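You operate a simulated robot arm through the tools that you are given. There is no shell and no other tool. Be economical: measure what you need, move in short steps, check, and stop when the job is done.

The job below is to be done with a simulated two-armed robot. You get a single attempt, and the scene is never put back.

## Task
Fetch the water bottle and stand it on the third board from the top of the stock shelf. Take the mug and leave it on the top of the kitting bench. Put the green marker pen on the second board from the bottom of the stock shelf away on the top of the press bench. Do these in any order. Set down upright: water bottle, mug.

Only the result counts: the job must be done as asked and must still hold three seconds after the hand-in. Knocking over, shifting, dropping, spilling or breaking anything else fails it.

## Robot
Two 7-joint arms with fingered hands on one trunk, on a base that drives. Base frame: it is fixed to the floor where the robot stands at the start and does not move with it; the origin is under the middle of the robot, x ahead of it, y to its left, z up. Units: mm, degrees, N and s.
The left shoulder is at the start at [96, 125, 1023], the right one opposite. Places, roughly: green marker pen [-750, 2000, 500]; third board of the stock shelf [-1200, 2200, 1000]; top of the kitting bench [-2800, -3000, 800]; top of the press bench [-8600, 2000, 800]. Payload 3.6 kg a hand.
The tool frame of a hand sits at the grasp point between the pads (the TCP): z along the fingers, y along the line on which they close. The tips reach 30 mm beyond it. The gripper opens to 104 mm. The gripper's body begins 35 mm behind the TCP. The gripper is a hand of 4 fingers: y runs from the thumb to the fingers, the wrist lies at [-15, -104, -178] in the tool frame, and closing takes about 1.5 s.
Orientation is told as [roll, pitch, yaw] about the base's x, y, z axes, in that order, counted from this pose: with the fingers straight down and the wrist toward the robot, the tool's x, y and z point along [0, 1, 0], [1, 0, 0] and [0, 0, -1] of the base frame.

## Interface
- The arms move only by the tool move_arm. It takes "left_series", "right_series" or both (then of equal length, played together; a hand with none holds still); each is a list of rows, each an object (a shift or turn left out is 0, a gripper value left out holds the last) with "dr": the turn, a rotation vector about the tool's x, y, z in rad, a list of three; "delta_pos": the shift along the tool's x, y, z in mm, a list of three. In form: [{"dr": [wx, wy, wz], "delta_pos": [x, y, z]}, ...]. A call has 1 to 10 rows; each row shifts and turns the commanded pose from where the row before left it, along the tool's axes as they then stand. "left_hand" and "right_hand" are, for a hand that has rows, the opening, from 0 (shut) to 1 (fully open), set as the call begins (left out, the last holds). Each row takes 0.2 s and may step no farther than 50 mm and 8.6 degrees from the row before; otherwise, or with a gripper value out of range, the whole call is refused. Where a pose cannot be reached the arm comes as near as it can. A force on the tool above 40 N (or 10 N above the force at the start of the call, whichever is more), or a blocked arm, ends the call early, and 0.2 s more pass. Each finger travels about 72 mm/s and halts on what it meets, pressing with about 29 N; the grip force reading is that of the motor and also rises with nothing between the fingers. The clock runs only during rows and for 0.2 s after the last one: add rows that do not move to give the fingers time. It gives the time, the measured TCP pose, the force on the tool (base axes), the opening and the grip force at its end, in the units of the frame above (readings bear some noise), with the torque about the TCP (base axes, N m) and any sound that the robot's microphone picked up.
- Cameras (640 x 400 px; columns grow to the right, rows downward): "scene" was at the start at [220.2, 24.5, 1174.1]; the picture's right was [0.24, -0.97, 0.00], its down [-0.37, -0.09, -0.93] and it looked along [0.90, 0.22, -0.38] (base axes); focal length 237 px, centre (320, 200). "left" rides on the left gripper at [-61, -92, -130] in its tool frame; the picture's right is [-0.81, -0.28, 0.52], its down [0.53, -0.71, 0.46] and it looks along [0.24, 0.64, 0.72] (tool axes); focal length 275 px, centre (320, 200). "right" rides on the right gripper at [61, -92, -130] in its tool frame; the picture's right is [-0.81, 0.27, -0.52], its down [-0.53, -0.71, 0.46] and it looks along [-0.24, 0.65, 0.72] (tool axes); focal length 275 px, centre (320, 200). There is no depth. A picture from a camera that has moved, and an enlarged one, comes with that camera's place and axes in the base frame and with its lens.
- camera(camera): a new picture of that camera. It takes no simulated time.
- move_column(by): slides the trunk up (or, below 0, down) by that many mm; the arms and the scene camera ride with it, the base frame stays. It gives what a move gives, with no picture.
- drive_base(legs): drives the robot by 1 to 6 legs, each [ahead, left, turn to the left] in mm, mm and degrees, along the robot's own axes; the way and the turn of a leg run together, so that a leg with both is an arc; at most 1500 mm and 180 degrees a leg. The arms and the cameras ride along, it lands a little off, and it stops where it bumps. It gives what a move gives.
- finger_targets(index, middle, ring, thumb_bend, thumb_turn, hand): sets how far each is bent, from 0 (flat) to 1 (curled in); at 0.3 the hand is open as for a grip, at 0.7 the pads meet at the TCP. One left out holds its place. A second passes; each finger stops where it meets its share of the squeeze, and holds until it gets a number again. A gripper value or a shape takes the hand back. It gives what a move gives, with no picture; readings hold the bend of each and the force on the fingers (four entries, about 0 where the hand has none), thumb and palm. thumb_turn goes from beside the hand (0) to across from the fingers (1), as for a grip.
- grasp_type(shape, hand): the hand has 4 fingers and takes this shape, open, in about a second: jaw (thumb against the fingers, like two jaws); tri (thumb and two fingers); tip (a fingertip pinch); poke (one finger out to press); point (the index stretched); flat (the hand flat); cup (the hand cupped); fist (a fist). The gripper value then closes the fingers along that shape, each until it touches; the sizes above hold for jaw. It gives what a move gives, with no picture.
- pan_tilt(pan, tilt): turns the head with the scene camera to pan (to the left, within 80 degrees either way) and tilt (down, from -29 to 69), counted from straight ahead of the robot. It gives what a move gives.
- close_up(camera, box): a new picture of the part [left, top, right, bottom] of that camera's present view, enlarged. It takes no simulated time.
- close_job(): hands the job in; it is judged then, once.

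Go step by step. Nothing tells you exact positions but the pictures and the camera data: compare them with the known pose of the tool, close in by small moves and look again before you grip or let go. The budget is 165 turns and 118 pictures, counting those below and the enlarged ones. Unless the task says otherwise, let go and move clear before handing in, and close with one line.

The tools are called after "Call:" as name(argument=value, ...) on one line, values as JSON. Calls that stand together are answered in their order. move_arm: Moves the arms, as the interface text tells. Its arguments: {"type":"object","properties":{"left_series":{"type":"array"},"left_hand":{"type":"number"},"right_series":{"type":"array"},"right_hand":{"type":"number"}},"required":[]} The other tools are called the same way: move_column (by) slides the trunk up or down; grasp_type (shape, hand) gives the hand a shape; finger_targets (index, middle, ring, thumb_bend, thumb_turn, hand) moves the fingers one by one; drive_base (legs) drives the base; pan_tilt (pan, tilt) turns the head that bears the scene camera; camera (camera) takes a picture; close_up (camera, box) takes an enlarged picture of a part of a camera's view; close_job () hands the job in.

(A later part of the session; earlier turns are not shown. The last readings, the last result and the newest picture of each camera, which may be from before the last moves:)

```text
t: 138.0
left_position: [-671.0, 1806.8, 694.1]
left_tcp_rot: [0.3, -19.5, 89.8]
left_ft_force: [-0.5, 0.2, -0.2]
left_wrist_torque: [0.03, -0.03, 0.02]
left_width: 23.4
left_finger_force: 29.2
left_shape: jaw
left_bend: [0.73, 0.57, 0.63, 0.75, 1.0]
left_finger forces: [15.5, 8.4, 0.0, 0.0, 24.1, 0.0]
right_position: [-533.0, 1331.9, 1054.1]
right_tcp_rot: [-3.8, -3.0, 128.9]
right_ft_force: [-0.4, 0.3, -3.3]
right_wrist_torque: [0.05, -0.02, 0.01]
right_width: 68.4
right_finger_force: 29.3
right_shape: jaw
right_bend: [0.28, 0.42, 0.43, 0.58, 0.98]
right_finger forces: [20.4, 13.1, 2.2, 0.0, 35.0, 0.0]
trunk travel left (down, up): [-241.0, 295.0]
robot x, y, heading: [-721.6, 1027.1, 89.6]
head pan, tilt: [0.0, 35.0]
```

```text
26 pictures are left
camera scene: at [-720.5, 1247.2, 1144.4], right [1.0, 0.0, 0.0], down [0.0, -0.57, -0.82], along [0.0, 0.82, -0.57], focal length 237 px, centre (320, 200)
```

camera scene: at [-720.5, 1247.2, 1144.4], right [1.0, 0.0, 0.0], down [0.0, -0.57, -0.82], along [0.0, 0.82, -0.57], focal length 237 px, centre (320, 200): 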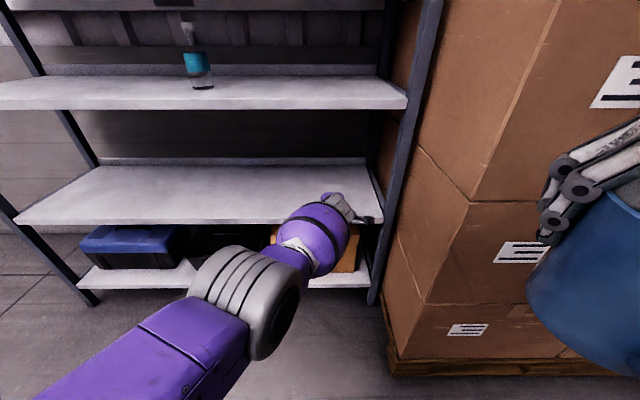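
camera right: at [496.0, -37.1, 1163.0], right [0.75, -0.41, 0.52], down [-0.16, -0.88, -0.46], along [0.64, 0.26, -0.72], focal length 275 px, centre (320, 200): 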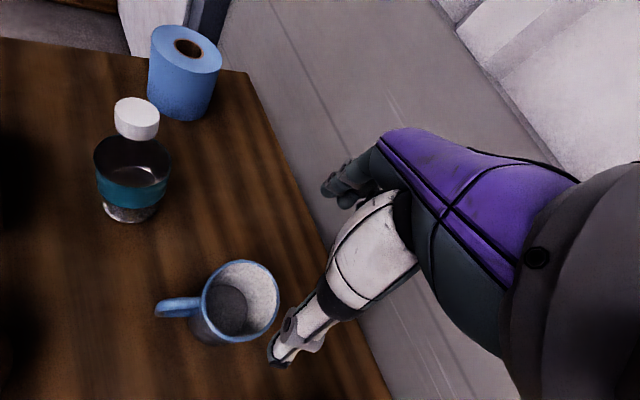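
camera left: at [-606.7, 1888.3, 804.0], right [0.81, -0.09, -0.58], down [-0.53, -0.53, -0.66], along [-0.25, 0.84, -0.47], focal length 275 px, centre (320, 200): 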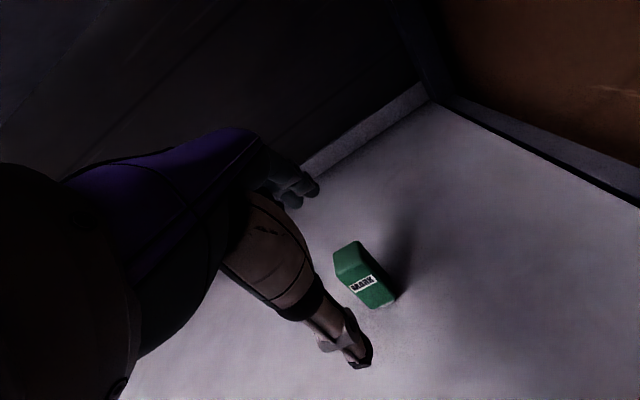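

The pen is held securely. I'll raise the trunk, draw the left hand in, and level the mug before travelling.

Call:
move_column(by=120)

Call:
move_arm(left_series=[{"delta_pos": [15, -31, -24]}, {"delta_pos": [15, -31, -24]}, {"delta_pos": [15, -31, -24]}, {"delta_pos": [15, -31, -24]}, {"delta_pos": [15, -31, -24]}, {"delta_pos": [15, -31, -24]}, {"delta_pos": [15, -31, -24]}, {"delta_pos": [15, -31, -24]}, {}], right_series=[{"dr": [0.052, 0.066, 0]}, {}, {}, {}, {}, {}, {}, {}, {}])

Call:
drive_base(legs=[[-30, -480, 0], [0, 0, -90], [0, 0, -85]])

Call:
pan_tilt(pan=25, tilt=25)

Call:
camera(camera="scene")

```text
t: 139.5
left_position: [-671.2, 1816.5, 881.7]
left_tcp_rot: [0.4, -25.5, 89.9]
left_ft_force: [0.2, -0.5, 0.1]
left_wrist_torque: [-0.04, 0.02, -0.01]
left_width: 23.8
left_finger_force: 28.8
left_shape: jaw
left_bend: [0.73, 0.57, 0.63, 0.75, 1.0]
left_finger forces: [15.6, 8.4, 0.0, 0.0, 24.0, 0.0]
right_position: [-533.1, 1331.1, 1174.2]
right_tcp_rot: [-3.6, -3.0, 128.8]
right_ft_force: [0.1, -0.4, -2.0]
right_wrist_torque: [0.01, -0.02, 0.0]
right_width: 68.3
right_finger_force: 29.1
right_shape: jaw
right_bend: [0.28, 0.42, 0.43, 0.58, 0.98]
right_finger forces: [20.5, 13.1, 2.2, 0.1, 35.0, 0.0]
trunk travel left (down, up): [-361.0, 175.0]
robot x, y, heading: [-722.3, 1022.1, 89.8]
head pan, tilt: [0.0, 35.0]
```

```text
t: 141.5
left_position: [-790.2, 1511.1, 949.5]
left_tcp_rot: [0.4, -25.5, 89.7]
left_ft_force: [-0.1, 0.6, -1.0]
left_wrist_torque: [-0.02, -0.01, -0.01]
left_width: 23.7
left_finger_force: 28.7
left_shape: jaw
left_bend: [0.73, 0.57, 0.63, 0.75, 1.0]
left_finger forces: [15.4, 8.3, 0.0, 0.1, 23.9, 0.0]
right_position: [-532.8, 1330.9, 1173.1]
right_tcp_rot: [0.2, 0.0, 128.9]
right_ft_force: [0.0, 1.0, -3.8]
right_wrist_torque: [0.0, -0.02, 0.02]
right_width: 68.1
right_finger_force: 29.0
right_shape: jaw
right_bend: [0.28, 0.42, 0.43, 0.58, 0.98]
right_finger forces: [20.4, 13.2, 2.1, 0.1, 34.9, 0.1]
trunk travel left (down, up): [-361.0, 175.0]
robot x, y, heading: [-720.8, 1022.3, 89.6]
head pan, tilt: [0.0, 35.0]
```

```text
t: 151.7
left_position: [-113.0, 514.5, 949.9]
left_tcp_rot: [0.2, -25.5, -83.7]
left_ft_force: [-0.4, 0.0, -1.2]
left_wrist_torque: [-0.01, 0.02, 0.01]
left_width: 23.2
left_finger_force: 28.9
left_shape: jaw
left_bend: [0.73, 0.57, 0.63, 0.75, 1.0]
left_finger forces: [15.1, 8.2, 0.0, 0.0, 23.4, 0.1]
right_position: [-390.8, 663.4, 1174.6]
right_tcp_rot: [0.1, -0.1, -44.6]
right_ft_force: [0.2, -0.4, -2.7]
right_wrist_torque: [-0.03, -0.02, 0.0]
right_width: 68.1
right_finger_force: 28.7
right_shape: jaw
right_bend: [0.28, 0.42, 0.43, 0.58, 0.98]
right_finger forces: [19.5, 13.0, 2.0, 0.1, 33.6, 0.0]
trunk travel left (down, up): [-361.0, 175.0]
robot x, y, heading: [-238.6, 992.3, -83.6]
head pan, tilt: [0.0, 35.0]
```

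```text
t: 152.6
left_position: [-113.5, 514.7, 949.9]
left_tcp_rot: [0.3, -25.6, -83.6]
left_ft_force: [0.7, -0.1, -1.5]
left_wrist_torque: [-0.01, 0.01, 0.03]
left_width: 23.1
left_finger_force: 29.1
left_shape: jaw
left_bend: [0.73, 0.57, 0.63, 0.75, 1.0]
left_finger forces: [15.1, 8.2, 0.0, 0.0, 23.4, 0.1]
right_position: [-391.6, 663.7, 1173.6]
right_tcp_rot: [0.1, 0.2, -44.7]
right_ft_force: [0.5, -0.5, -2.7]
right_wrist_torque: [0.0, 0.01, -0.03]
right_width: 68.3
right_finger_force: 29.6
right_shape: jaw
right_bend: [0.28, 0.42, 0.43, 0.58, 0.98]
right_finger forces: [19.5, 13.0, 2.1, 0.0, 33.6, 0.0]
trunk travel left (down, up): [-361.0, 175.0]
robot x, y, heading: [-238.4, 991.4, -83.5]
head pan, tilt: [25.0, 25.0]
```

```text
25 pictures are left
camera scene: at [-179.5, 809.7, 1278.1], right [-0.85, -0.52, 0.0], down [-0.22, 0.36, -0.91], along [0.47, -0.77, -0.42], focal length 237 px, centre (320, 200)
```

scene: 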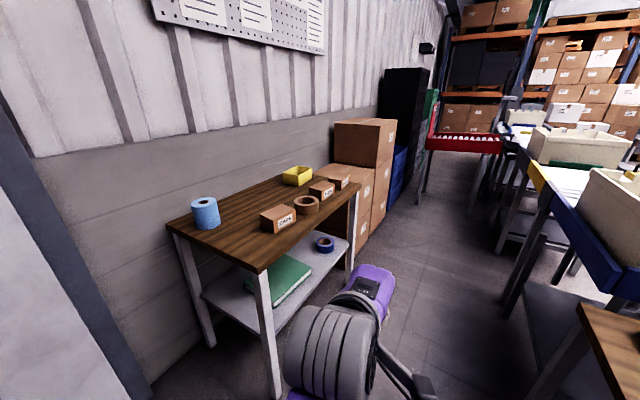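

I see the start table and, on the right, a conveyor line along x ≈ -680 running south, so the kitting bench lies west of it. I'll go back north a bit, slide west along the shelf aisle and look south from there.

Call:
move_column(by=100)

Call:
drive_base(legs=[[-200, 0, -6], [0, -1000, 0]])

Call:
pan_tilt(pan=-20, tilt=30)

Call:
camera(camera="scene")

```text
t: 154.0
left_position: [-110.0, 503.6, 1078.1]
left_tcp_rot: [0.2, -29.2, -83.4]
left_ft_force: [0.9, -0.4, -0.3]
left_wrist_torque: [0.03, -0.03, 0.01]
left_width: 23.2
left_finger_force: 28.8
left_shape: jaw
left_bend: [0.73, 0.57, 0.63, 0.75, 1.0]
left_finger forces: [15.1, 8.1, 0.0, 0.0, 23.4, 0.0]
right_position: [-391.3, 663.7, 1273.7]
right_tcp_rot: [0.1, 0.0, -44.6]
right_ft_force: [-0.7, 0.5, -3.1]
right_wrist_torque: [0.04, 0.02, 0.05]
right_width: 68.1
right_finger_force: 28.6
right_shape: jaw
right_bend: [0.28, 0.42, 0.43, 0.58, 0.98]
right_finger forces: [19.4, 13.1, 2.0, 0.1, 33.6, 0.0]
trunk travel left (down, up): [-461.0, 75.0]
robot x, y, heading: [-239.1, 989.1, -83.6]
head pan, tilt: [25.0, 25.0]
```

```text
t: 160.4
left_position: [-1172.8, 682.8, 1071.3]
left_tcp_rot: [1.6, -28.6, -89.4]
left_ft_force: [0.0, 0.2, -1.2]
left_wrist_torque: [0.02, 0.02, -0.01]
left_width: 23.4
left_finger_force: 28.7
left_shape: jaw
left_bend: [0.73, 0.57, 0.63, 0.75, 1.0]
left_finger forces: [15.1, 8.3, 0.2, 0.1, 23.4, 0.0]
right_position: [-1438.6, 866.4, 1275.6]
right_tcp_rot: [0.1, -0.1, -50.0]
right_ft_force: [0.2, 0.3, -3.0]
right_wrist_torque: [-0.02, -0.02, 0.0]
right_width: 68.3
right_finger_force: 28.6
right_shape: jaw
right_bend: [0.28, 0.42, 0.43, 0.58, 0.98]
right_finger forces: [19.5, 13.1, 2.0, 0.0, 33.6, 0.0]
trunk travel left (down, up): [-461.0, 75.0]
robot x, y, heading: [-1259.2, 1179.4, -89.0]
head pan, tilt: [25.0, 25.0]
```

```text
t: 161.5
left_position: [-1171.9, 683.5, 1071.6]
left_tcp_rot: [1.6, -28.8, -89.4]
left_ft_force: [-0.4, -0.3, 0.2]
left_wrist_torque: [0.01, 0.0, 0.01]
left_width: 23.1
left_finger_force: 29.0
left_shape: jaw
left_bend: [0.73, 0.57, 0.63, 0.75, 1.0]
left_finger forces: [15.1, 8.1, 0.1, 0.0, 23.5, 0.1]
right_position: [-1438.1, 868.0, 1274.4]
right_tcp_rot: [0.1, 0.0, -50.1]
right_ft_force: [-0.3, 0.1, -2.6]
right_wrist_torque: [-0.01, 0.04, -0.03]
right_width: 68.0
right_finger_force: 29.4
right_shape: jaw
right_bend: [0.28, 0.42, 0.43, 0.58, 0.98]
right_finger forces: [19.3, 13.1, 2.0, 0.0, 33.6, 0.0]
trunk travel left (down, up): [-461.0, 75.0]
robot x, y, heading: [-1252.0, 1181.8, -89.0]
head pan, tilt: [-20.0, 30.0]
```

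```text
24 pictures are left
camera scene: at [-1285.5, 1026.2, 1378.9], right [-0.94, 0.33, 0.0], down [0.16, 0.47, -0.87], along [-0.28, -0.82, -0.5], focal length 237 px, centre (320, 200)
```

scene: 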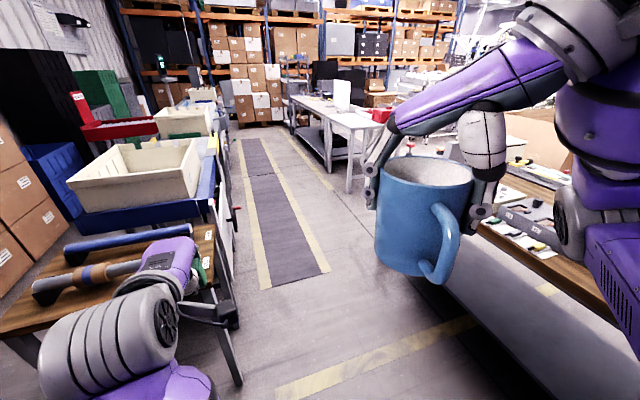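

There is a clear marked lane south, with the conveyor on its east side and the white kitting bench on the west (edge x ≈ -2350). I'll move to the lane's middle, x ≈ -1620, and drive south.

Call:
drive_base(legs=[[0, -370, -1], [1400, 0, 0], [1300, 0, 0]])

Call:
camera(camera="scene")

```text
t: 176.6
left_position: [-1543.7, -2013.3, 1072.8]
left_tcp_rot: [1.6, -28.8, -89.1]
left_ft_force: [-0.5, 0.2, -0.8]
left_wrist_torque: [0.01, -0.03, 0.0]
left_width: 23.6
left_finger_force: 29.0
left_shape: jaw
left_bend: [0.73, 0.57, 0.63, 0.75, 1.0]
left_finger forces: [15.1, 8.2, 0.0, 0.1, 23.5, 0.0]
right_position: [-1811.3, -1831.0, 1274.0]
right_tcp_rot: [0.0, 0.0, -49.7]
right_ft_force: [0.9, -0.7, -3.5]
right_wrist_torque: [-0.01, 0.01, 0.01]
right_width: 68.0
right_finger_force: 29.0
right_shape: jaw
right_bend: [0.28, 0.42, 0.43, 0.58, 0.98]
right_finger forces: [19.2, 13.1, 1.9, 0.0, 33.4, 0.0]
trunk travel left (down, up): [-461.0, 75.0]
robot x, y, heading: [-1632.8, -1518.6, -88.7]
head pan, tilt: [-20.0, 30.0]
```

```text
23 pictures are left
camera scene: at [-1658.9, -1672.1, 1378.9], right [-0.95, 0.32, 0.0], down [0.16, 0.47, -0.87], along [-0.28, -0.82, -0.5], focal length 237 px, centre (320, 200)
```

scene: 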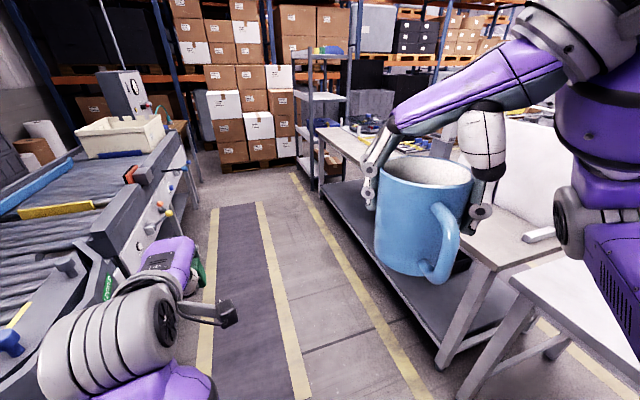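

The second table (y from about -2020 to -3960, edge x ≈ -2390) matches the kitting bench. I'll drive to y ≈ -2650 and turn to face it.

Call:
drive_base(legs=[[1130, 0, 0], [0, 0, -91]])

Call:
pan_tilt(pan=0, tilt=35)

Call:
camera(camera="scene")

```text
t: 186.3
left_position: [-2087.5, -2765.8, 1072.0]
left_tcp_rot: [1.6, -28.8, -178.2]
left_ft_force: [0.5, -0.9, -0.2]
left_wrist_torque: [0.02, 0.0, 0.02]
left_width: 23.5
left_finger_force: 29.4
left_shape: jaw
left_bend: [0.73, 0.58, 0.63, 0.75, 1.0]
left_finger forces: [14.9, 8.1, 0.0, 0.0, 23.3, 0.0]
right_position: [-1908.7, -2496.7, 1274.4]
right_tcp_rot: [0.0, 0.0, -139.0]
right_ft_force: [0.6, -0.3, -1.7]
right_wrist_torque: [-0.01, 0.04, 0.0]
right_width: 68.1
right_finger_force: 28.2
right_shape: jaw
right_bend: [0.28, 0.42, 0.43, 0.58, 0.98]
right_finger forces: [18.8, 13.2, 1.7, 0.0, 32.8, 0.0]
trunk travel left (down, up): [-461.0, 75.0]
robot x, y, heading: [-1594.8, -2675.9, -177.8]
head pan, tilt: [-20.0, 30.0]
```

```text
t: 187.1
left_position: [-2088.1, -2765.4, 1072.4]
left_tcp_rot: [1.6, -28.9, -178.4]
left_ft_force: [-0.7, 0.1, -0.5]
left_wrist_torque: [-0.01, 0.01, 0.0]
left_width: 23.4
left_finger_force: 29.1
left_shape: jaw
left_bend: [0.73, 0.58, 0.63, 0.75, 1.0]
left_finger forces: [15.0, 8.1, 0.1, 0.0, 23.3, 0.0]
right_position: [-1907.3, -2496.1, 1274.8]
right_tcp_rot: [0.2, 0.0, -138.9]
right_ft_force: [0.3, 0.8, -3.1]
right_wrist_torque: [0.02, 0.01, 0.02]
right_width: 67.9
right_finger_force: 29.0
right_shape: jaw
right_bend: [0.28, 0.42, 0.43, 0.58, 0.98]
right_finger forces: [18.9, 13.1, 1.8, 0.0, 32.8, 0.0]
trunk travel left (down, up): [-461.0, 75.0]
robot x, y, heading: [-1596.9, -2673.9, -178.2]
head pan, tilt: [0.0, 35.0]
```

```text
22 pictures are left
camera scene: at [-1751.9, -2675.3, 1371.1], right [-0.03, 1.0, 0.0], down [0.57, 0.02, -0.82], along [-0.82, -0.03, -0.57], focal length 237 px, centre (320, 200)
```

scene: 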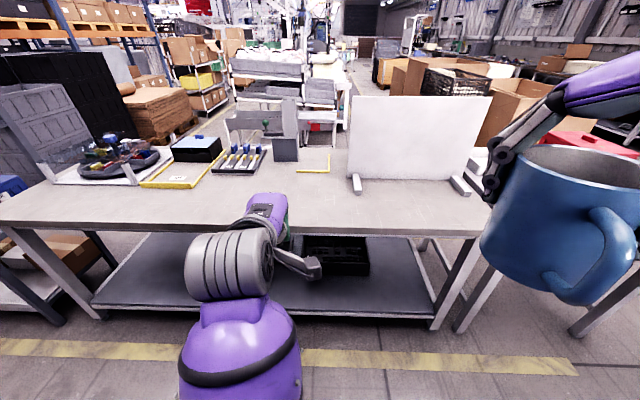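

The bench edge is at x ≈ -2360. There's a free spot in front of the white panel near (-2480, -2370); I'll drive closer and line the mug up with it.

Call:
drive_base(legs=[[0, -125, -1.8], [285, 0, 0]])

Call:
move_column(by=-80)

Call:
move_arm(right_series=[{"delta_pos": [0, 0, 35]}, {"delta_pos": [0, 0, 35]}, {"delta_pos": [-27, 31, 10]}, {"delta_pos": [-27, 31, 10]}, {"delta_pos": [-27, 31, 10]}, {"delta_pos": [-27, 31, 10]}, {"delta_pos": [-27, 31, 10]}, {"delta_pos": [-27, 31, 10]}, {"delta_pos": [-27, 31, 10]}, {}])

Call:
pan_tilt(pan=-15, tilt=40)

Call:
camera(camera="scene")

```text
t: 189.9
left_position: [-2371.3, -2627.3, 1072.2]
left_tcp_rot: [1.7, -28.9, 179.9]
left_ft_force: [-0.3, 0.1, -0.7]
left_wrist_torque: [0.03, -0.05, 0.0]
left_width: 23.1
left_finger_force: 29.2
left_shape: jaw
left_bend: [0.73, 0.58, 0.63, 0.75, 1.0]
left_finger forces: [15.0, 8.2, 0.0, 0.1, 23.3, 0.0]
right_position: [-2182.7, -2363.5, 1273.9]
right_tcp_rot: [0.1, -0.1, -140.9]
right_ft_force: [-0.4, -0.3, -3.6]
right_wrist_torque: [-0.03, 0.02, 0.0]
right_width: 68.1
right_finger_force: 29.3
right_shape: jaw
right_bend: [0.28, 0.42, 0.43, 0.58, 0.98]
right_finger forces: [19.0, 13.4, 1.9, 0.1, 32.9, 0.1]
trunk travel left (down, up): [-461.0, 75.0]
robot x, y, heading: [-1870.7, -2546.5, -179.9]
head pan, tilt: [0.0, 35.0]
```

```text
t: 191.1
left_position: [-2369.1, -2628.7, 993.5]
left_tcp_rot: [1.6, -29.0, 180.0]
left_ft_force: [0.2, 0.1, -0.7]
left_wrist_torque: [0.01, 0.0, 0.01]
left_width: 23.2
left_finger_force: 29.0
left_shape: jaw
left_bend: [0.73, 0.58, 0.63, 0.75, 1.0]
left_finger forces: [15.0, 8.1, 0.0, 0.1, 23.3, 0.0]
right_position: [-2180.9, -2363.0, 1193.9]
right_tcp_rot: [0.0, -0.1, -140.8]
right_ft_force: [-0.1, 0.8, -2.7]
right_wrist_torque: [0.03, 0.03, -0.01]
right_width: 68.1
right_finger_force: 28.8
right_shape: jaw
right_bend: [0.28, 0.42, 0.43, 0.58, 0.98]
right_finger forces: [19.0, 13.1, 1.8, 0.0, 32.9, 0.0]
trunk travel left (down, up): [-381.0, 155.0]
robot x, y, heading: [-1875.6, -2549.6, -179.9]
head pan, tilt: [0.0, 35.0]
```

```text
t: 193.3
left_position: [-2371.0, -2627.8, 993.4]
left_tcp_rot: [1.7, -28.8, 179.9]
left_ft_force: [-0.3, 0.7, -0.7]
left_wrist_torque: [0.0, -0.03, -0.01]
left_width: 23.2
left_finger_force: 29.2
left_shape: jaw
left_bend: [0.73, 0.58, 0.63, 0.75, 1.0]
left_finger forces: [15.0, 8.1, 0.0, 0.0, 23.4, 0.1]
right_position: [-2403.6, -2353.7, 1075.7]
right_tcp_rot: [0.1, 0.0, -140.9]
right_ft_force: [0.4, -0.1, -3.2]
right_wrist_torque: [0.01, 0.04, -0.06]
right_width: 67.6
right_finger_force: 29.4
right_shape: jaw
right_bend: [0.28, 0.42, 0.43, 0.58, 0.98]
right_finger forces: [18.6, 13.1, 1.8, 0.0, 32.3, 0.0]
right hand out of reach, approached as far as the arm can: row 2, 8, 9
trunk travel left (down, up): [-381.0, 155.0]
robot x, y, heading: [-1873.1, -2552.5, -180.0]
head pan, tilt: [0.0, 35.0]
```

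```text
t: 194.1
left_position: [-2370.1, -2627.8, 992.9]
left_tcp_rot: [1.6, -28.9, 180.0]
left_ft_force: [-0.5, 0.1, -0.7]
left_wrist_torque: [-0.01, -0.04, -0.03]
left_width: 23.3
left_finger_force: 28.8
left_shape: jaw
left_bend: [0.73, 0.58, 0.63, 0.75, 1.0]
left_finger forces: [15.0, 8.1, 0.0, 0.1, 23.3, 0.0]
right_position: [-2404.5, -2354.9, 1075.8]
right_tcp_rot: [0.1, 0.0, -140.8]
right_ft_force: [0.1, 0.3, -2.6]
right_wrist_torque: [-0.03, 0.02, 0.01]
right_width: 67.6
right_finger_force: 29.4
right_shape: jaw
right_bend: [0.28, 0.42, 0.43, 0.58, 0.98]
right_finger forces: [18.6, 13.1, 1.8, 0.1, 32.2, 0.0]
trunk travel left (down, up): [-381.0, 155.0]
robot x, y, heading: [-1875.4, -2551.2, -179.9]
head pan, tilt: [-15.0, 40.0]
```

```text
21 pictures are left
camera scene: at [-2056.5, -2525.6, 1274.9], right [0.26, 0.97, 0.0], down [0.62, -0.16, -0.77], along [-0.74, 0.2, -0.64], focal length 237 px, centre (320, 200)
```

scene: 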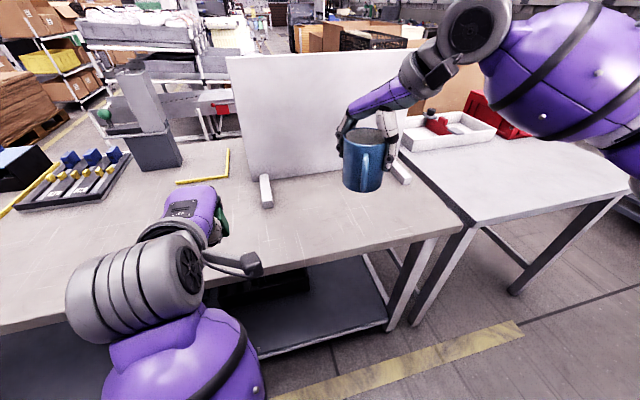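

The mug is near the spot but the arm is at its reach, so I'll drive forward 90 mm, lower the trunk 80 mm and then descend carefully.

Call:
drive_base(legs=[[90, 0, 0]])

Call:
move_column(by=-80)

Call:
move_arm(right_series=[{"delta_pos": [0, 0, 25]}, {"delta_pos": [0, 0, 25]}, {"delta_pos": [0, 0, 15]}, {}])

Call:
camera(camera="scene")

```text
t: 195.2
left_position: [-2463.3, -2627.4, 992.8]
left_tcp_rot: [1.6, -28.7, 180.0]
left_ft_force: [-0.6, 0.0, -1.0]
left_wrist_torque: [0.03, -0.03, 0.01]
left_width: 23.4
left_finger_force: 29.1
left_shape: jaw
left_bend: [0.73, 0.58, 0.63, 0.75, 1.0]
left_finger forces: [15.0, 8.2, 0.0, 0.0, 23.4, 0.0]
right_position: [-2495.7, -2354.5, 1074.7]
right_tcp_rot: [0.1, 0.1, -140.9]
right_ft_force: [-0.6, 0.7, -2.5]
right_wrist_torque: [0.02, 0.01, 0.04]
right_width: 67.8
right_finger_force: 28.7
right_shape: jaw
right_bend: [0.28, 0.42, 0.43, 0.58, 0.98]
right_finger forces: [18.6, 13.3, 1.8, 0.0, 32.2, 0.0]
trunk travel left (down, up): [-381.0, 155.0]
robot x, y, heading: [-1969.1, -2552.0, -179.7]
head pan, tilt: [-15.0, 40.0]
```

```text
t: 196.3
left_position: [-2462.7, -2628.0, 912.9]
left_tcp_rot: [1.8, -28.8, 179.9]
left_ft_force: [-0.3, 0.0, 0.4]
left_wrist_torque: [-0.02, -0.01, -0.02]
left_width: 23.3
left_finger_force: 29.0
left_shape: jaw
left_bend: [0.73, 0.58, 0.63, 0.75, 1.0]
left_finger forces: [15.1, 8.1, 0.0, 0.0, 23.3, 0.0]
right_position: [-2495.6, -2353.4, 996.6]
right_tcp_rot: [0.0, -0.1, -140.9]
right_ft_force: [0.5, 0.0, -2.9]
right_wrist_torque: [0.01, 0.04, 0.0]
right_width: 67.7
right_finger_force: 29.1
right_shape: jaw
right_bend: [0.28, 0.42, 0.43, 0.58, 0.98]
right_finger forces: [18.6, 13.1, 1.8, 0.1, 32.2, 0.0]
trunk travel left (down, up): [-301.0, 235.0]
robot x, y, heading: [-1963.7, -2549.4, -179.8]
head pan, tilt: [-15.0, 40.0]
```

```text
t: 197.3
left_position: [-2462.8, -2628.2, 913.6]
left_tcp_rot: [1.6, -29.0, 179.9]
left_ft_force: [0.4, 0.8, -0.7]
left_wrist_torque: [0.02, -0.04, -0.01]
left_width: 23.2
left_finger_force: 28.9
left_shape: jaw
left_bend: [0.73, 0.58, 0.63, 0.75, 1.0]
left_finger forces: [15.1, 8.1, 0.1, 0.0, 23.3, 0.0]
right_position: [-2495.9, -2355.3, 930.1]
right_tcp_rot: [0.1, 0.1, -140.9]
right_ft_force: [-0.9, 0.2, -2.2]
right_wrist_torque: [0.03, 0.04, 0.01]
right_width: 67.7
right_finger_force: 29.2
right_shape: jaw
right_bend: [0.28, 0.42, 0.43, 0.58, 0.98]
right_finger forces: [18.5, 13.1, 1.8, 0.0, 31.9, 0.1]
trunk travel left (down, up): [-301.0, 235.0]
robot x, y, heading: [-1964.3, -2545.9, -179.8]
head pan, tilt: [-15.0, 40.0]
```

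```text
20 pictures are left
camera scene: at [-2165.6, -2525.9, 1196.6], right [0.26, 0.97, 0.0], down [0.62, -0.16, -0.77], along [-0.74, 0.2, -0.64], focal length 237 px, centre (320, 200)
```

scene: 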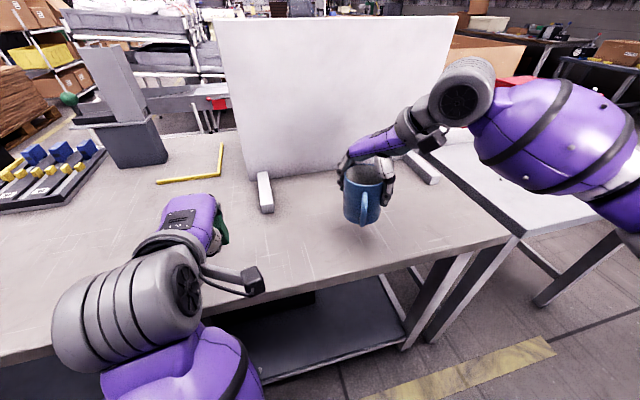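

The mug is hovering about 45 mm above the bench, well inside its edge. Descending in small steps.

Call:
move_arm(right_series=[{"delta_pos": [0, 0, 10]}, {"delta_pos": [0, 0, 6]}, {}])

Call:
move_arm(right_series=[{"delta_pos": [0, 0, 7]}, {}])

Call:
move_arm(right_series=[{"delta_pos": [0, 0, 6]}, {}])

Call:
move_arm(right_series=[{"delta_pos": [0, 0, 6]}, {}])

```text
t: 198.1
left_position: [-2462.3, -2627.8, 912.5]
left_tcp_rot: [1.7, -28.9, 179.9]
left_ft_force: [0.3, -0.3, -0.8]
left_wrist_torque: [0.02, 0.01, -0.01]
left_width: 23.0
left_finger_force: 29.3
left_shape: jaw
left_bend: [0.73, 0.58, 0.63, 0.75, 1.0]
left_finger forces: [15.1, 8.1, 0.0, 0.0, 23.4, 0.0]
right_position: [-2494.5, -2354.4, 913.4]
right_tcp_rot: [0.0, -0.1, -140.9]
right_ft_force: [0.6, -0.6, -2.1]
right_wrist_torque: [0.0, -0.02, -0.02]
right_width: 67.8
right_finger_force: 28.6
right_shape: jaw
right_bend: [0.28, 0.42, 0.43, 0.58, 0.98]
right_finger forces: [18.5, 13.0, 1.8, 0.0, 32.0, 0.1]
trunk travel left (down, up): [-301.0, 235.0]
robot x, y, heading: [-1970.3, -2549.0, -179.9]
head pan, tilt: [-15.0, 40.0]
```

```text
t: 198.7
left_position: [-2462.5, -2628.1, 913.2]
left_tcp_rot: [1.6, -28.8, 179.8]
left_ft_force: [-0.1, 0.7, -1.2]
left_wrist_torque: [0.02, -0.02, -0.03]
left_width: 23.3
left_finger_force: 29.7
left_shape: jaw
left_bend: [0.73, 0.58, 0.63, 0.75, 1.0]
left_finger forces: [15.0, 8.1, 0.0, 0.0, 23.2, 0.1]
right_position: [-2494.2, -2354.6, 908.6]
right_tcp_rot: [0.1, 0.0, -140.9]
right_ft_force: [0.5, -0.3, -3.5]
right_wrist_torque: [0.0, 0.01, -0.01]
right_width: 67.6
right_finger_force: 28.9
right_shape: jaw
right_bend: [0.28, 0.42, 0.43, 0.58, 0.98]
right_finger forces: [18.5, 13.2, 1.7, 0.1, 32.0, 0.0]
trunk travel left (down, up): [-301.0, 235.0]
robot x, y, heading: [-1966.1, -2549.7, -180.0]
head pan, tilt: [-15.0, 40.0]
```

```text
t: 199.3
left_position: [-2462.3, -2627.9, 913.9]
left_tcp_rot: [1.6, -28.8, 179.9]
left_ft_force: [0.4, 0.7, -0.6]
left_wrist_torque: [-0.03, -0.04, 0.0]
left_width: 23.2
left_finger_force: 29.0
left_shape: jaw
left_bend: [0.73, 0.58, 0.63, 0.75, 1.0]
left_finger forces: [15.1, 8.1, 0.1, 0.0, 23.2, 0.0]
right_position: [-2495.0, -2354.7, 900.1]
right_tcp_rot: [0.1, 0.0, -140.9]
right_ft_force: [0.8, -0.2, -3.1]
right_wrist_torque: [0.02, 0.03, 0.02]
right_width: 67.7
right_finger_force: 29.4
right_shape: jaw
right_bend: [0.28, 0.42, 0.43, 0.58, 0.98]
right_finger forces: [18.6, 13.0, 1.9, 0.1, 32.0, 0.0]
trunk travel left (down, up): [-301.0, 235.0]
robot x, y, heading: [-1964.6, -2548.4, -180.0]
head pan, tilt: [-15.0, 40.0]
```

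```text
t: 199.9
left_position: [-2462.6, -2627.9, 912.6]
left_tcp_rot: [1.6, -28.9, 179.9]
left_ft_force: [-1.1, 0.7, -0.6]
left_wrist_torque: [0.0, -0.01, 0.02]
left_width: 23.5
left_finger_force: 29.2
left_shape: jaw
left_bend: [0.73, 0.58, 0.63, 0.75, 1.0]
left_finger forces: [15.1, 8.1, 0.1, 0.0, 23.3, 0.0]
right_position: [-2493.8, -2354.0, 895.8]
right_tcp_rot: [0.1, 0.0, -140.9]
right_ft_force: [0.6, -0.4, -2.7]
right_wrist_torque: [-0.01, 0.02, 0.01]
right_width: 67.4
right_finger_force: 29.2
right_shape: jaw
right_bend: [0.28, 0.42, 0.43, 0.58, 0.98]
right_finger forces: [18.6, 13.0, 1.8, 0.0, 32.0, 0.0]
trunk travel left (down, up): [-301.0, 235.0]
robot x, y, heading: [-1967.8, -2553.3, -180.1]
head pan, tilt: [-15.0, 40.0]
```

Call:
move_arm(right_series=[{"delta_pos": [0, 0, 6]}, {}])

Call:
move_arm(right_series=[{"delta_pos": [0, 0, 5]}, {}])

Call:
close_up(camera="scene", box=[280, 140, 440, 240])

```text
t: 200.5
left_position: [-2462.5, -2627.8, 913.1]
left_tcp_rot: [1.7, -28.8, 179.9]
left_ft_force: [0.4, -0.2, -0.8]
left_wrist_torque: [-0.04, -0.02, -0.02]
left_width: 23.1
left_finger_force: 29.1
left_shape: jaw
left_bend: [0.73, 0.58, 0.63, 0.75, 1.0]
left_finger forces: [15.1, 8.1, 0.0, 0.0, 23.3, 0.0]
right_position: [-2495.4, -2355.0, 890.3]
right_tcp_rot: [0.1, 0.0, -140.9]
right_ft_force: [-0.1, -0.3, -2.7]
right_wrist_torque: [0.01, 0.06, 0.01]
right_width: 67.5
right_finger_force: 29.3
right_shape: jaw
right_bend: [0.28, 0.42, 0.43, 0.58, 0.98]
right_finger forces: [18.5, 13.1, 1.8, 0.1, 32.0, 0.0]
trunk travel left (down, up): [-301.0, 235.0]
robot x, y, heading: [-1961.7, -2549.3, -180.3]
head pan, tilt: [-15.0, 40.0]
```

```text
t: 201.1
left_position: [-2462.9, -2628.3, 912.7]
left_tcp_rot: [1.6, -28.8, 179.9]
left_ft_force: [-0.1, 0.1, -0.5]
left_wrist_torque: [-0.02, -0.02, -0.01]
left_width: 23.4
left_finger_force: 28.9
left_shape: jaw
left_bend: [0.73, 0.58, 0.63, 0.75, 1.0]
left_finger forces: [15.1, 8.1, 0.1, 0.0, 23.3, 0.1]
right_position: [-2494.4, -2353.9, 883.7]
right_tcp_rot: [0.1, 0.1, -141.0]
right_ft_force: [0.4, -0.1, -3.5]
right_wrist_torque: [0.02, 0.04, -0.01]
right_width: 67.5
right_finger_force: 29.3
right_shape: jaw
right_bend: [0.28, 0.42, 0.43, 0.58, 0.98]
right_finger forces: [18.5, 13.2, 1.8, 0.0, 32.0, 0.0]
trunk travel left (down, up): [-301.0, 235.0]
robot x, y, heading: [-1966.6, -2550.1, -180.1]
head pan, tilt: [-15.0, 40.0]
```

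```text
4.00 times, centred on (360, 190) of scene
camera zoom: at [-2165.6, -2525.9, 1196.6], right [0.26, 0.97, 0.0], down [0.62, -0.16, -0.77], along [-0.74, 0.2, -0.64], focal length 949 px, centre (160, 240)
```

zoom: 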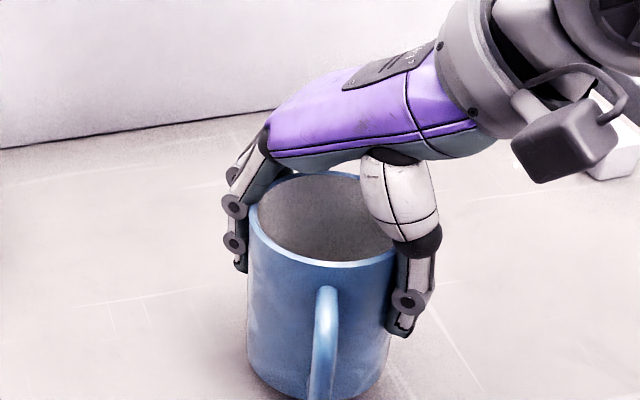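

Call:
move_arm(right_series=[{"delta_pos": [0, 0, 5]}, {}])

Call:
move_arm(right_series=[{"delta_pos": [0, 0, 4]}, {}])

Call:
move_arm(right_series=[{"delta_pos": [0, 0, 4]}, {}])

```text
t: 201.7
left_position: [-2463.0, -2628.9, 912.9]
left_tcp_rot: [1.5, -28.8, 179.9]
left_ft_force: [-0.5, 0.1, -0.7]
left_wrist_torque: [-0.01, 0.01, -0.03]
left_width: 23.6
left_finger_force: 29.3
left_shape: jaw
left_bend: [0.73, 0.58, 0.63, 0.75, 1.0]
left_finger forces: [15.0, 8.1, 0.0, 0.0, 23.3, 0.0]
right_position: [-2495.9, -2354.8, 879.1]
right_tcp_rot: [0.1, 0.0, -140.9]
right_ft_force: [-0.5, -0.1, -2.4]
right_wrist_torque: [0.03, 0.01, -0.01]
right_width: 67.4
right_finger_force: 28.8
right_shape: jaw
right_bend: [0.28, 0.42, 0.43, 0.58, 0.98]
right_finger forces: [18.5, 13.0, 1.7, 0.0, 32.0, 0.1]
trunk travel left (down, up): [-301.0, 235.0]
robot x, y, heading: [-1968.8, -2551.7, -180.0]
head pan, tilt: [-15.0, 40.0]
```

```text
t: 202.3
left_position: [-2461.2, -2628.3, 912.8]
left_tcp_rot: [1.6, -28.8, 179.9]
left_ft_force: [-0.1, -0.4, -1.0]
left_wrist_torque: [-0.03, -0.02, -0.01]
left_width: 23.0
left_finger_force: 28.7
left_shape: jaw
left_bend: [0.73, 0.58, 0.63, 0.75, 1.0]
left_finger forces: [15.1, 8.1, 0.0, 0.1, 23.4, 0.0]
right_position: [-2494.5, -2355.0, 876.3]
right_tcp_rot: [0.1, 0.0, -140.9]
right_ft_force: [-0.2, 0.8, -3.2]
right_wrist_torque: [-0.03, 0.04, -0.01]
right_width: 67.7
right_finger_force: 28.6
right_shape: jaw
right_bend: [0.28, 0.42, 0.43, 0.58, 0.98]
right_finger forces: [18.4, 13.2, 1.9, 0.1, 32.1, 0.1]
trunk travel left (down, up): [-301.0, 235.0]
robot x, y, heading: [-1966.3, -2548.5, -180.0]
head pan, tilt: [-15.0, 40.0]
```

```text
t: 202.9
left_position: [-2460.7, -2627.7, 914.0]
left_tcp_rot: [1.6, -28.9, 179.9]
left_ft_force: [0.5, 0.2, -0.5]
left_wrist_torque: [-0.01, 0.0, 0.02]
left_width: 23.2
left_finger_force: 29.2
left_shape: jaw
left_bend: [0.73, 0.58, 0.63, 0.75, 1.0]
left_finger forces: [15.1, 8.1, 0.0, 0.0, 23.3, 0.0]
right_position: [-2495.4, -2353.3, 874.3]
right_tcp_rot: [0.0, -0.3, -140.9]
right_ft_force: [1.9, -0.5, 6.6]
right_wrist_torque: [-0.04, 0.21, 0.03]
right_width: 67.7
right_finger_force: 29.0
right_shape: jaw
right_bend: [0.28, 0.42, 0.43, 0.58, 0.98]
right_finger forces: [18.8, 13.1, 1.8, 0.0, 33.0, 0.1]
trunk travel left (down, up): [-301.0, 235.0]
robot x, y, heading: [-1962.3, -2550.9, -180.2]
head pan, tilt: [-15.0, 40.0]
```

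Contact with the bench (force reversed). Opening the right hand.

Call:
move_arm(right_series=[{}, {}, {}, {}, {}, {}, {}, {}], right_hand=1)

Call:
close_up(camera="scene", box=[280, 140, 440, 240])

```text
t: 204.7
left_position: [-2460.9, -2628.6, 912.6]
left_tcp_rot: [1.6, -28.9, 179.8]
left_ft_force: [-0.1, 0.1, -0.6]
left_wrist_torque: [0.01, 0.0, 0.0]
left_width: 23.2
left_finger_force: 29.3
left_shape: jaw
left_bend: [0.73, 0.58, 0.63, 0.75, 1.0]
left_finger forces: [15.1, 8.1, 0.1, 0.0, 23.3, 0.0]
right_position: [-2494.5, -2354.3, 872.6]
right_tcp_rot: [0.0, -0.1, -140.9]
right_ft_force: [4.4, 0.0, 11.1]
right_wrist_torque: [-0.04, 0.08, 0.01]
right_width: 103.8
right_finger_force: 0.1
right_shape: jaw
right_bend: [0.29, 0.3, 0.3, 0.29, 0.97]
right_finger forces: [4.9, 0.1, 0.0, 0.0, 7.7, 0.0]
trunk travel left (down, up): [-301.0, 235.0]
robot x, y, heading: [-1961.7, -2553.7, -179.8]
head pan, tilt: [-15.0, 40.0]
```

```text
4.00 times, centred on (360, 190) of scene
camera zoom: at [-2164.3, -2526.2, 1196.9], right [0.26, 0.97, 0.0], down [0.62, -0.16, -0.77], along [-0.74, 0.2, -0.64], focal length 949 px, centre (160, 240)
```

zoom: 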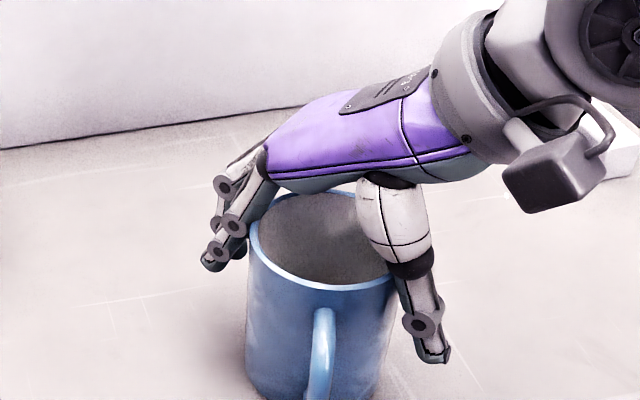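

The mug stands on the bench; index and thumb only rest on its rim. Lifting the hand straight up.

Call:
move_arm(right_series=[{"delta_pos": [0, 0, -10]}, {"delta_pos": [0, 0, -10]}, {"delta_pos": [0, 0, -15]}, {}])

Call:
move_arm(right_series=[{"delta_pos": [0, 0, -35]}, {"delta_pos": [0, 0, -35]}, {"delta_pos": [0, 0, -35]}, {"delta_pos": [0, 0, -35]}, {}])

Call:
camera(camera="scene")

```text
t: 205.7
left_position: [-2462.5, -2628.4, 912.8]
left_tcp_rot: [1.7, -28.9, 179.9]
left_ft_force: [1.2, 0.0, -1.2]
left_wrist_torque: [0.0, -0.01, -0.02]
left_width: 23.2
left_finger_force: 29.0
left_shape: jaw
left_bend: [0.73, 0.58, 0.63, 0.75, 1.0]
left_finger forces: [15.1, 8.1, 0.0, 0.0, 23.3, 0.0]
right_position: [-2493.8, -2353.4, 907.3]
right_tcp_rot: [0.1, 0.0, -141.0]
right_ft_force: [-1.3, -0.1, 0.1]
right_wrist_torque: [0.01, -0.03, -0.01]
right_width: 103.8
right_finger_force: 0.0
right_shape: jaw
right_bend: [0.3, 0.3, 0.3, 0.3, 0.97]
right_finger forces: [0.0, 0.0, 0.0, 0.0, 0.0, 0.1]
trunk travel left (down, up): [-301.0, 235.0]
robot x, y, heading: [-1968.2, -2544.5, -179.7]
head pan, tilt: [-15.0, 40.0]
```

```text
t: 206.9
left_position: [-2461.9, -2627.5, 911.8]
left_tcp_rot: [1.6, -29.0, 179.8]
left_ft_force: [0.3, 0.3, -0.1]
left_wrist_torque: [-0.02, 0.0, 0.01]
left_width: 23.4
left_finger_force: 28.9
left_shape: jaw
left_bend: [0.73, 0.58, 0.63, 0.75, 1.0]
left_finger forces: [15.0, 8.2, 0.0, 0.1, 23.2, 0.0]
right_position: [-2492.1, -2354.0, 1046.4]
right_tcp_rot: [0.1, 0.0, -141.0]
right_ft_force: [-0.2, 0.3, -0.3]
right_wrist_torque: [0.01, 0.0, -0.02]
right_width: 103.8
right_finger_force: 0.1
right_shape: jaw
right_bend: [0.3, 0.3, 0.3, 0.3, 0.97]
right_finger forces: [0.1, 0.1, 0.0, 0.0, 0.0, 0.0]
trunk travel left (down, up): [-301.0, 235.0]
robot x, y, heading: [-1961.8, -2548.6, -180.0]
head pan, tilt: [-15.0, 40.0]
```

```text
17 pictures are left
camera scene: at [-2165.5, -2525.8, 1196.6], right [0.26, 0.97, 0.0], down [0.62, -0.16, -0.77], along [-0.74, 0.2, -0.64], focal length 237 px, centre (320, 200)
```

scene: 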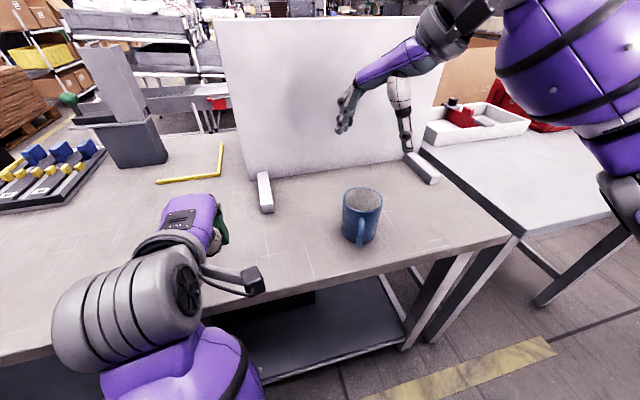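

The mug stands upright on the kitting bench. Now I'll raise up, pull the right hand in, back into the lane, and head north toward the aisle leading west to the press bench.

Call:
move_column(by=120)

Call:
drive_base(legs=[[-340, 0, 0]])

Call:
move_arm(right_series=[{"delta_pos": [25, -31, 0]}, {"delta_pos": [25, -31, 0]}, {"delta_pos": [25, -31, 0]}, {"delta_pos": [25, -31, 0]}, {"delta_pos": [25, -31, 0]}, {}])

Call:
drive_base(legs=[[0, 0, -90], [1400, 0, 0], [1400, 0, 0], [950, 0, 0]])

```text
t: 208.4
left_position: [-2462.0, -2628.0, 1032.7]
left_tcp_rot: [1.6, -28.7, 179.9]
left_ft_force: [0.4, 0.8, 0.2]
left_wrist_torque: [0.01, -0.01, -0.02]
left_width: 23.7
left_finger_force: 29.2
left_shape: jaw
left_bend: [0.73, 0.58, 0.63, 0.75, 1.0]
left_finger forces: [15.1, 8.0, 0.0, 0.0, 23.3, 0.0]
right_position: [-2488.4, -2353.1, 1183.4]
right_tcp_rot: [-1.1, -1.8, -141.2]
right_ft_force: [0.4, -1.1, -0.1]
right_wrist_torque: [-0.01, -0.01, -0.02]
right_width: 103.9
right_finger_force: 0.1
right_shape: jaw
right_bend: [0.3, 0.3, 0.3, 0.3, 0.97]
right_finger forces: [0.1, 0.1, 0.0, 0.0, 0.1, 0.1]
trunk travel left (down, up): [-421.0, 115.0]
robot x, y, heading: [-1963.4, -2553.0, -179.9]
head pan, tilt: [-15.0, 40.0]
```

```text
t: 210.6
left_position: [-2125.1, -2626.4, 1032.1]
left_tcp_rot: [1.6, -28.9, 179.8]
left_ft_force: [-0.1, 0.3, -0.7]
left_wrist_torque: [0.03, 0.01, -0.01]
left_width: 23.3
left_finger_force: 29.4
left_shape: jaw
left_bend: [0.73, 0.58, 0.63, 0.75, 1.0]
left_finger forces: [15.0, 8.1, 0.0, 0.0, 23.4, 0.0]
right_position: [-2152.4, -2351.6, 1185.2]
right_tcp_rot: [-1.1, -1.8, -141.5]
right_ft_force: [0.3, 0.1, -0.1]
right_wrist_torque: [0.03, 0.02, 0.01]
right_width: 103.8
right_finger_force: 0.1
right_shape: jaw
right_bend: [0.3, 0.3, 0.3, 0.3, 0.97]
right_finger forces: [0.0, 0.0, 0.0, 0.1, 0.0, 0.1]
trunk travel left (down, up): [-421.0, 115.0]
robot x, y, heading: [-1630.0, -2550.0, -180.1]
head pan, tilt: [-15.0, 40.0]
```

```text
t: 212.0
left_position: [-2126.6, -2626.7, 1031.9]
left_tcp_rot: [1.5, -28.8, 179.8]
left_ft_force: [-0.9, 0.6, -0.8]
left_wrist_torque: [-0.02, -0.01, -0.03]
left_width: 23.2
left_finger_force: 29.0
left_shape: jaw
left_bend: [0.73, 0.58, 0.63, 0.75, 1.0]
left_finger forces: [15.1, 8.2, 0.1, 0.0, 23.4, 0.1]
right_position: [-1954.6, -2350.8, 1179.2]
right_tcp_rot: [-1.2, -1.8, -141.4]
right_ft_force: [0.4, -0.7, -0.6]
right_wrist_torque: [-0.01, -0.01, 0.0]
right_width: 103.9
right_finger_force: 0.0
right_shape: jaw
right_bend: [0.3, 0.3, 0.3, 0.3, 0.97]
right_finger forces: [0.0, 0.0, 0.0, 0.0, 0.0, 0.0]
trunk travel left (down, up): [-421.0, 115.0]
robot x, y, heading: [-1625.8, -2549.9, -180.0]
head pan, tilt: [-15.0, 40.0]
```

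```text
t: 234.1
left_position: [-1780.5, 1720.8, 1032.3]
left_tcp_rot: [1.6, -28.9, 91.7]
left_ft_force: [-0.6, 0.2, -0.6]
left_wrist_torque: [0.0, 0.0, 0.0]
left_width: 23.3
left_finger_force: 28.7
left_shape: jaw
left_bend: [0.73, 0.58, 0.63, 0.76, 1.0]
left_finger forces: [15.1, 8.0, 0.0, 0.1, 23.2, 0.1]
right_position: [-1500.0, 1560.7, 1179.0]
right_tcp_rot: [-1.1, -1.8, 130.6]
right_ft_force: [-0.7, 0.1, 0.4]
right_wrist_torque: [-0.01, -0.01, 0.01]
right_width: 103.9
right_finger_force: 0.1
right_shape: jaw
right_bend: [0.3, 0.3, 0.3, 0.3, 0.97]
right_finger forces: [0.1, 0.0, 0.1, 0.0, 0.1, 0.0]
trunk travel left (down, up): [-421.0, 115.0]
robot x, y, heading: [-1684.8, 1226.7, 91.9]
head pan, tilt: [-15.0, 40.0]
```

Back in the shelf aisle. I'll turn west and look along the aisle.

Call:
drive_base(legs=[[0, 0, 88.1]])

Call:
pan_tilt(pan=-10, tilt=15)

Call:
camera(camera="scene")

```text
t: 238.2
left_position: [-2181.9, 1143.9, 1032.6]
left_tcp_rot: [1.7, -28.9, -179.6]
left_ft_force: [-0.5, -0.1, -1.2]
left_wrist_torque: [-0.02, -0.05, -0.05]
left_width: 23.0
left_finger_force: 29.3
left_shape: jaw
left_bend: [0.73, 0.58, 0.63, 0.76, 1.0]
left_finger forces: [14.9, 8.0, 0.1, 0.1, 23.0, 0.1]
right_position: [-2014.6, 1421.6, 1180.0]
right_tcp_rot: [-1.2, -1.8, -140.5]
right_ft_force: [-0.2, 0.1, -0.9]
right_wrist_torque: [-0.01, -0.01, 0.0]
right_width: 104.0
right_finger_force: 0.1
right_shape: jaw
right_bend: [0.3, 0.3, 0.3, 0.3, 0.97]
right_finger forces: [0.1, 0.0, 0.0, 0.0, 0.1, 0.1]
trunk travel left (down, up): [-421.0, 115.0]
robot x, y, heading: [-1685.3, 1227.1, -179.3]
head pan, tilt: [-15.0, 40.0]
```

```text
t: 239.1
left_position: [-2183.2, 1143.3, 1033.1]
left_tcp_rot: [1.6, -28.9, -179.5]
left_ft_force: [0.0, -0.3, -0.5]
left_wrist_torque: [-0.06, 0.02, -0.04]
left_width: 23.2
left_finger_force: 28.8
left_shape: jaw
left_bend: [0.73, 0.58, 0.63, 0.76, 1.0]
left_finger forces: [14.8, 8.0, 0.0, 0.0, 23.0, 0.0]
right_position: [-2015.9, 1419.9, 1179.8]
right_tcp_rot: [-1.0, -1.8, -140.6]
right_ft_force: [0.3, -1.5, 1.0]
right_wrist_torque: [-0.03, 0.0, 0.01]
right_width: 104.0
right_finger_force: 0.0
right_shape: jaw
right_bend: [0.3, 0.3, 0.3, 0.3, 0.97]
right_finger forces: [0.1, 0.0, 0.0, 0.0, 0.0, 0.0]
trunk travel left (down, up): [-421.0, 115.0]
robot x, y, heading: [-1686.9, 1226.3, -179.4]
head pan, tilt: [-10.0, 15.0]
```

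```text
16 pictures are left
camera scene: at [-1867.2, 1243.1, 1357.0], right [0.16, 0.99, 0.0], down [0.26, -0.04, -0.97], along [-0.95, 0.16, -0.26], focal length 237 px, centre (320, 200)
```

scene: 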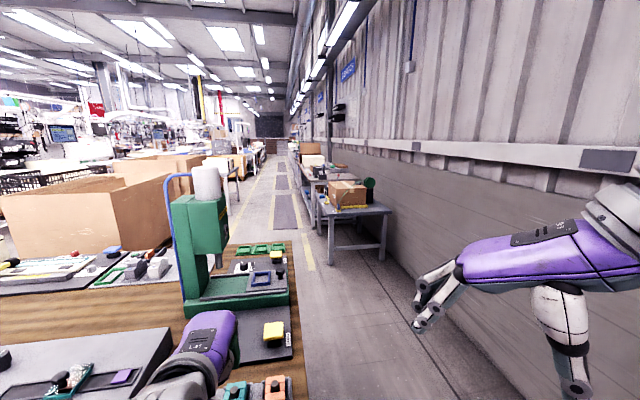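

My hand is over the tool bench (north edge y ≈ 1280), so I'll slide right first, pass between it and the shelf, then move into the marked lane (y ≈ 1290) and go west.

Call:
drive_base(legs=[[0, -250, -0.6], [700, -150, 0], [1450, 0, 0]])

Call:
drive_base(legs=[[400, 330, 0], [1400, 0, 0]])

Call:
camera(camera="scene")

```text
t: 240.9
left_position: [-2169.6, 1323.3, 1036.0]
left_tcp_rot: [-0.3, -29.5, -178.9]
left_ft_force: [-0.4, 0.5, -0.1]
left_wrist_torque: [0.01, -0.02, -0.01]
left_width: 23.0
left_finger_force: 29.6
left_shape: jaw
left_bend: [0.73, 0.58, 0.63, 0.76, 1.0]
left_finger forces: [15.0, 8.2, 0.1, 0.0, 23.3, 0.1]
right_position: [-2001.4, 1591.1, 1186.5]
right_tcp_rot: [-1.7, -0.8, -139.7]
right_ft_force: [0.1, 0.3, -0.4]
right_wrist_torque: [-0.03, 0.02, 0.01]
right_width: 104.0
right_finger_force: 0.1
right_shape: jaw
right_bend: [0.3, 0.3, 0.3, 0.3, 0.98]
right_finger forces: [0.1, 0.0, 0.1, 0.0, 0.0, 0.0]
trunk travel left (down, up): [-421.0, 115.0]
robot x, y, heading: [-1681.8, 1435.1, -179.6]
head pan, tilt: [-10.0, 15.0]
stopped in leg 1: the robot was blocked; the commanded pose is now the measured one
```

```text
t: 243.5
left_position: [-2449.1, 1054.5, 1031.3]
left_tcp_rot: [1.6, -28.7, -179.7]
left_ft_force: [-0.2, -1.1, -1.8]
left_wrist_torque: [-0.02, -0.01, -0.01]
left_width: 22.9
left_finger_force: 29.1
left_shape: jaw
left_bend: [0.73, 0.58, 0.63, 0.76, 1.0]
left_finger forces: [14.9, 8.0, 0.0, 0.1, 23.1, 0.0]
right_position: [-2280.1, 1324.8, 1175.9]
right_tcp_rot: [0.0, -1.4, -139.6]
right_ft_force: [-0.5, 0.1, -0.2]
right_wrist_torque: [0.03, -0.01, 0.0]
right_width: 103.8
right_finger_force: 0.0
right_shape: jaw
right_bend: [0.3, 0.3, 0.3, 0.3, 0.97]
right_finger forces: [0.0, 0.0, 0.0, 0.0, 0.0, 0.0]
trunk travel left (down, up): [-421.0, 115.0]
robot x, y, heading: [-1949.9, 1136.8, -179.6]
head pan, tilt: [-10.0, 15.0]
stopped in leg 1: the robot was blocked; the commanded pose is now the measured one
```

```text
15 pictures are left
camera scene: at [-2133.1, 1152.8, 1356.9], right [0.16, 0.99, 0.0], down [0.26, -0.04, -0.97], along [-0.95, 0.16, -0.26], focal length 237 px, centre (320, 200)
```

scene: 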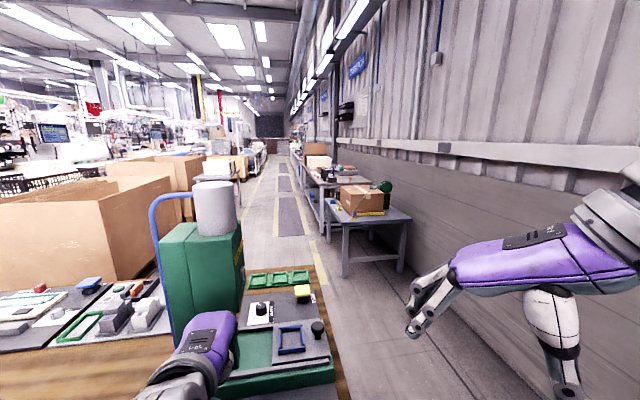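

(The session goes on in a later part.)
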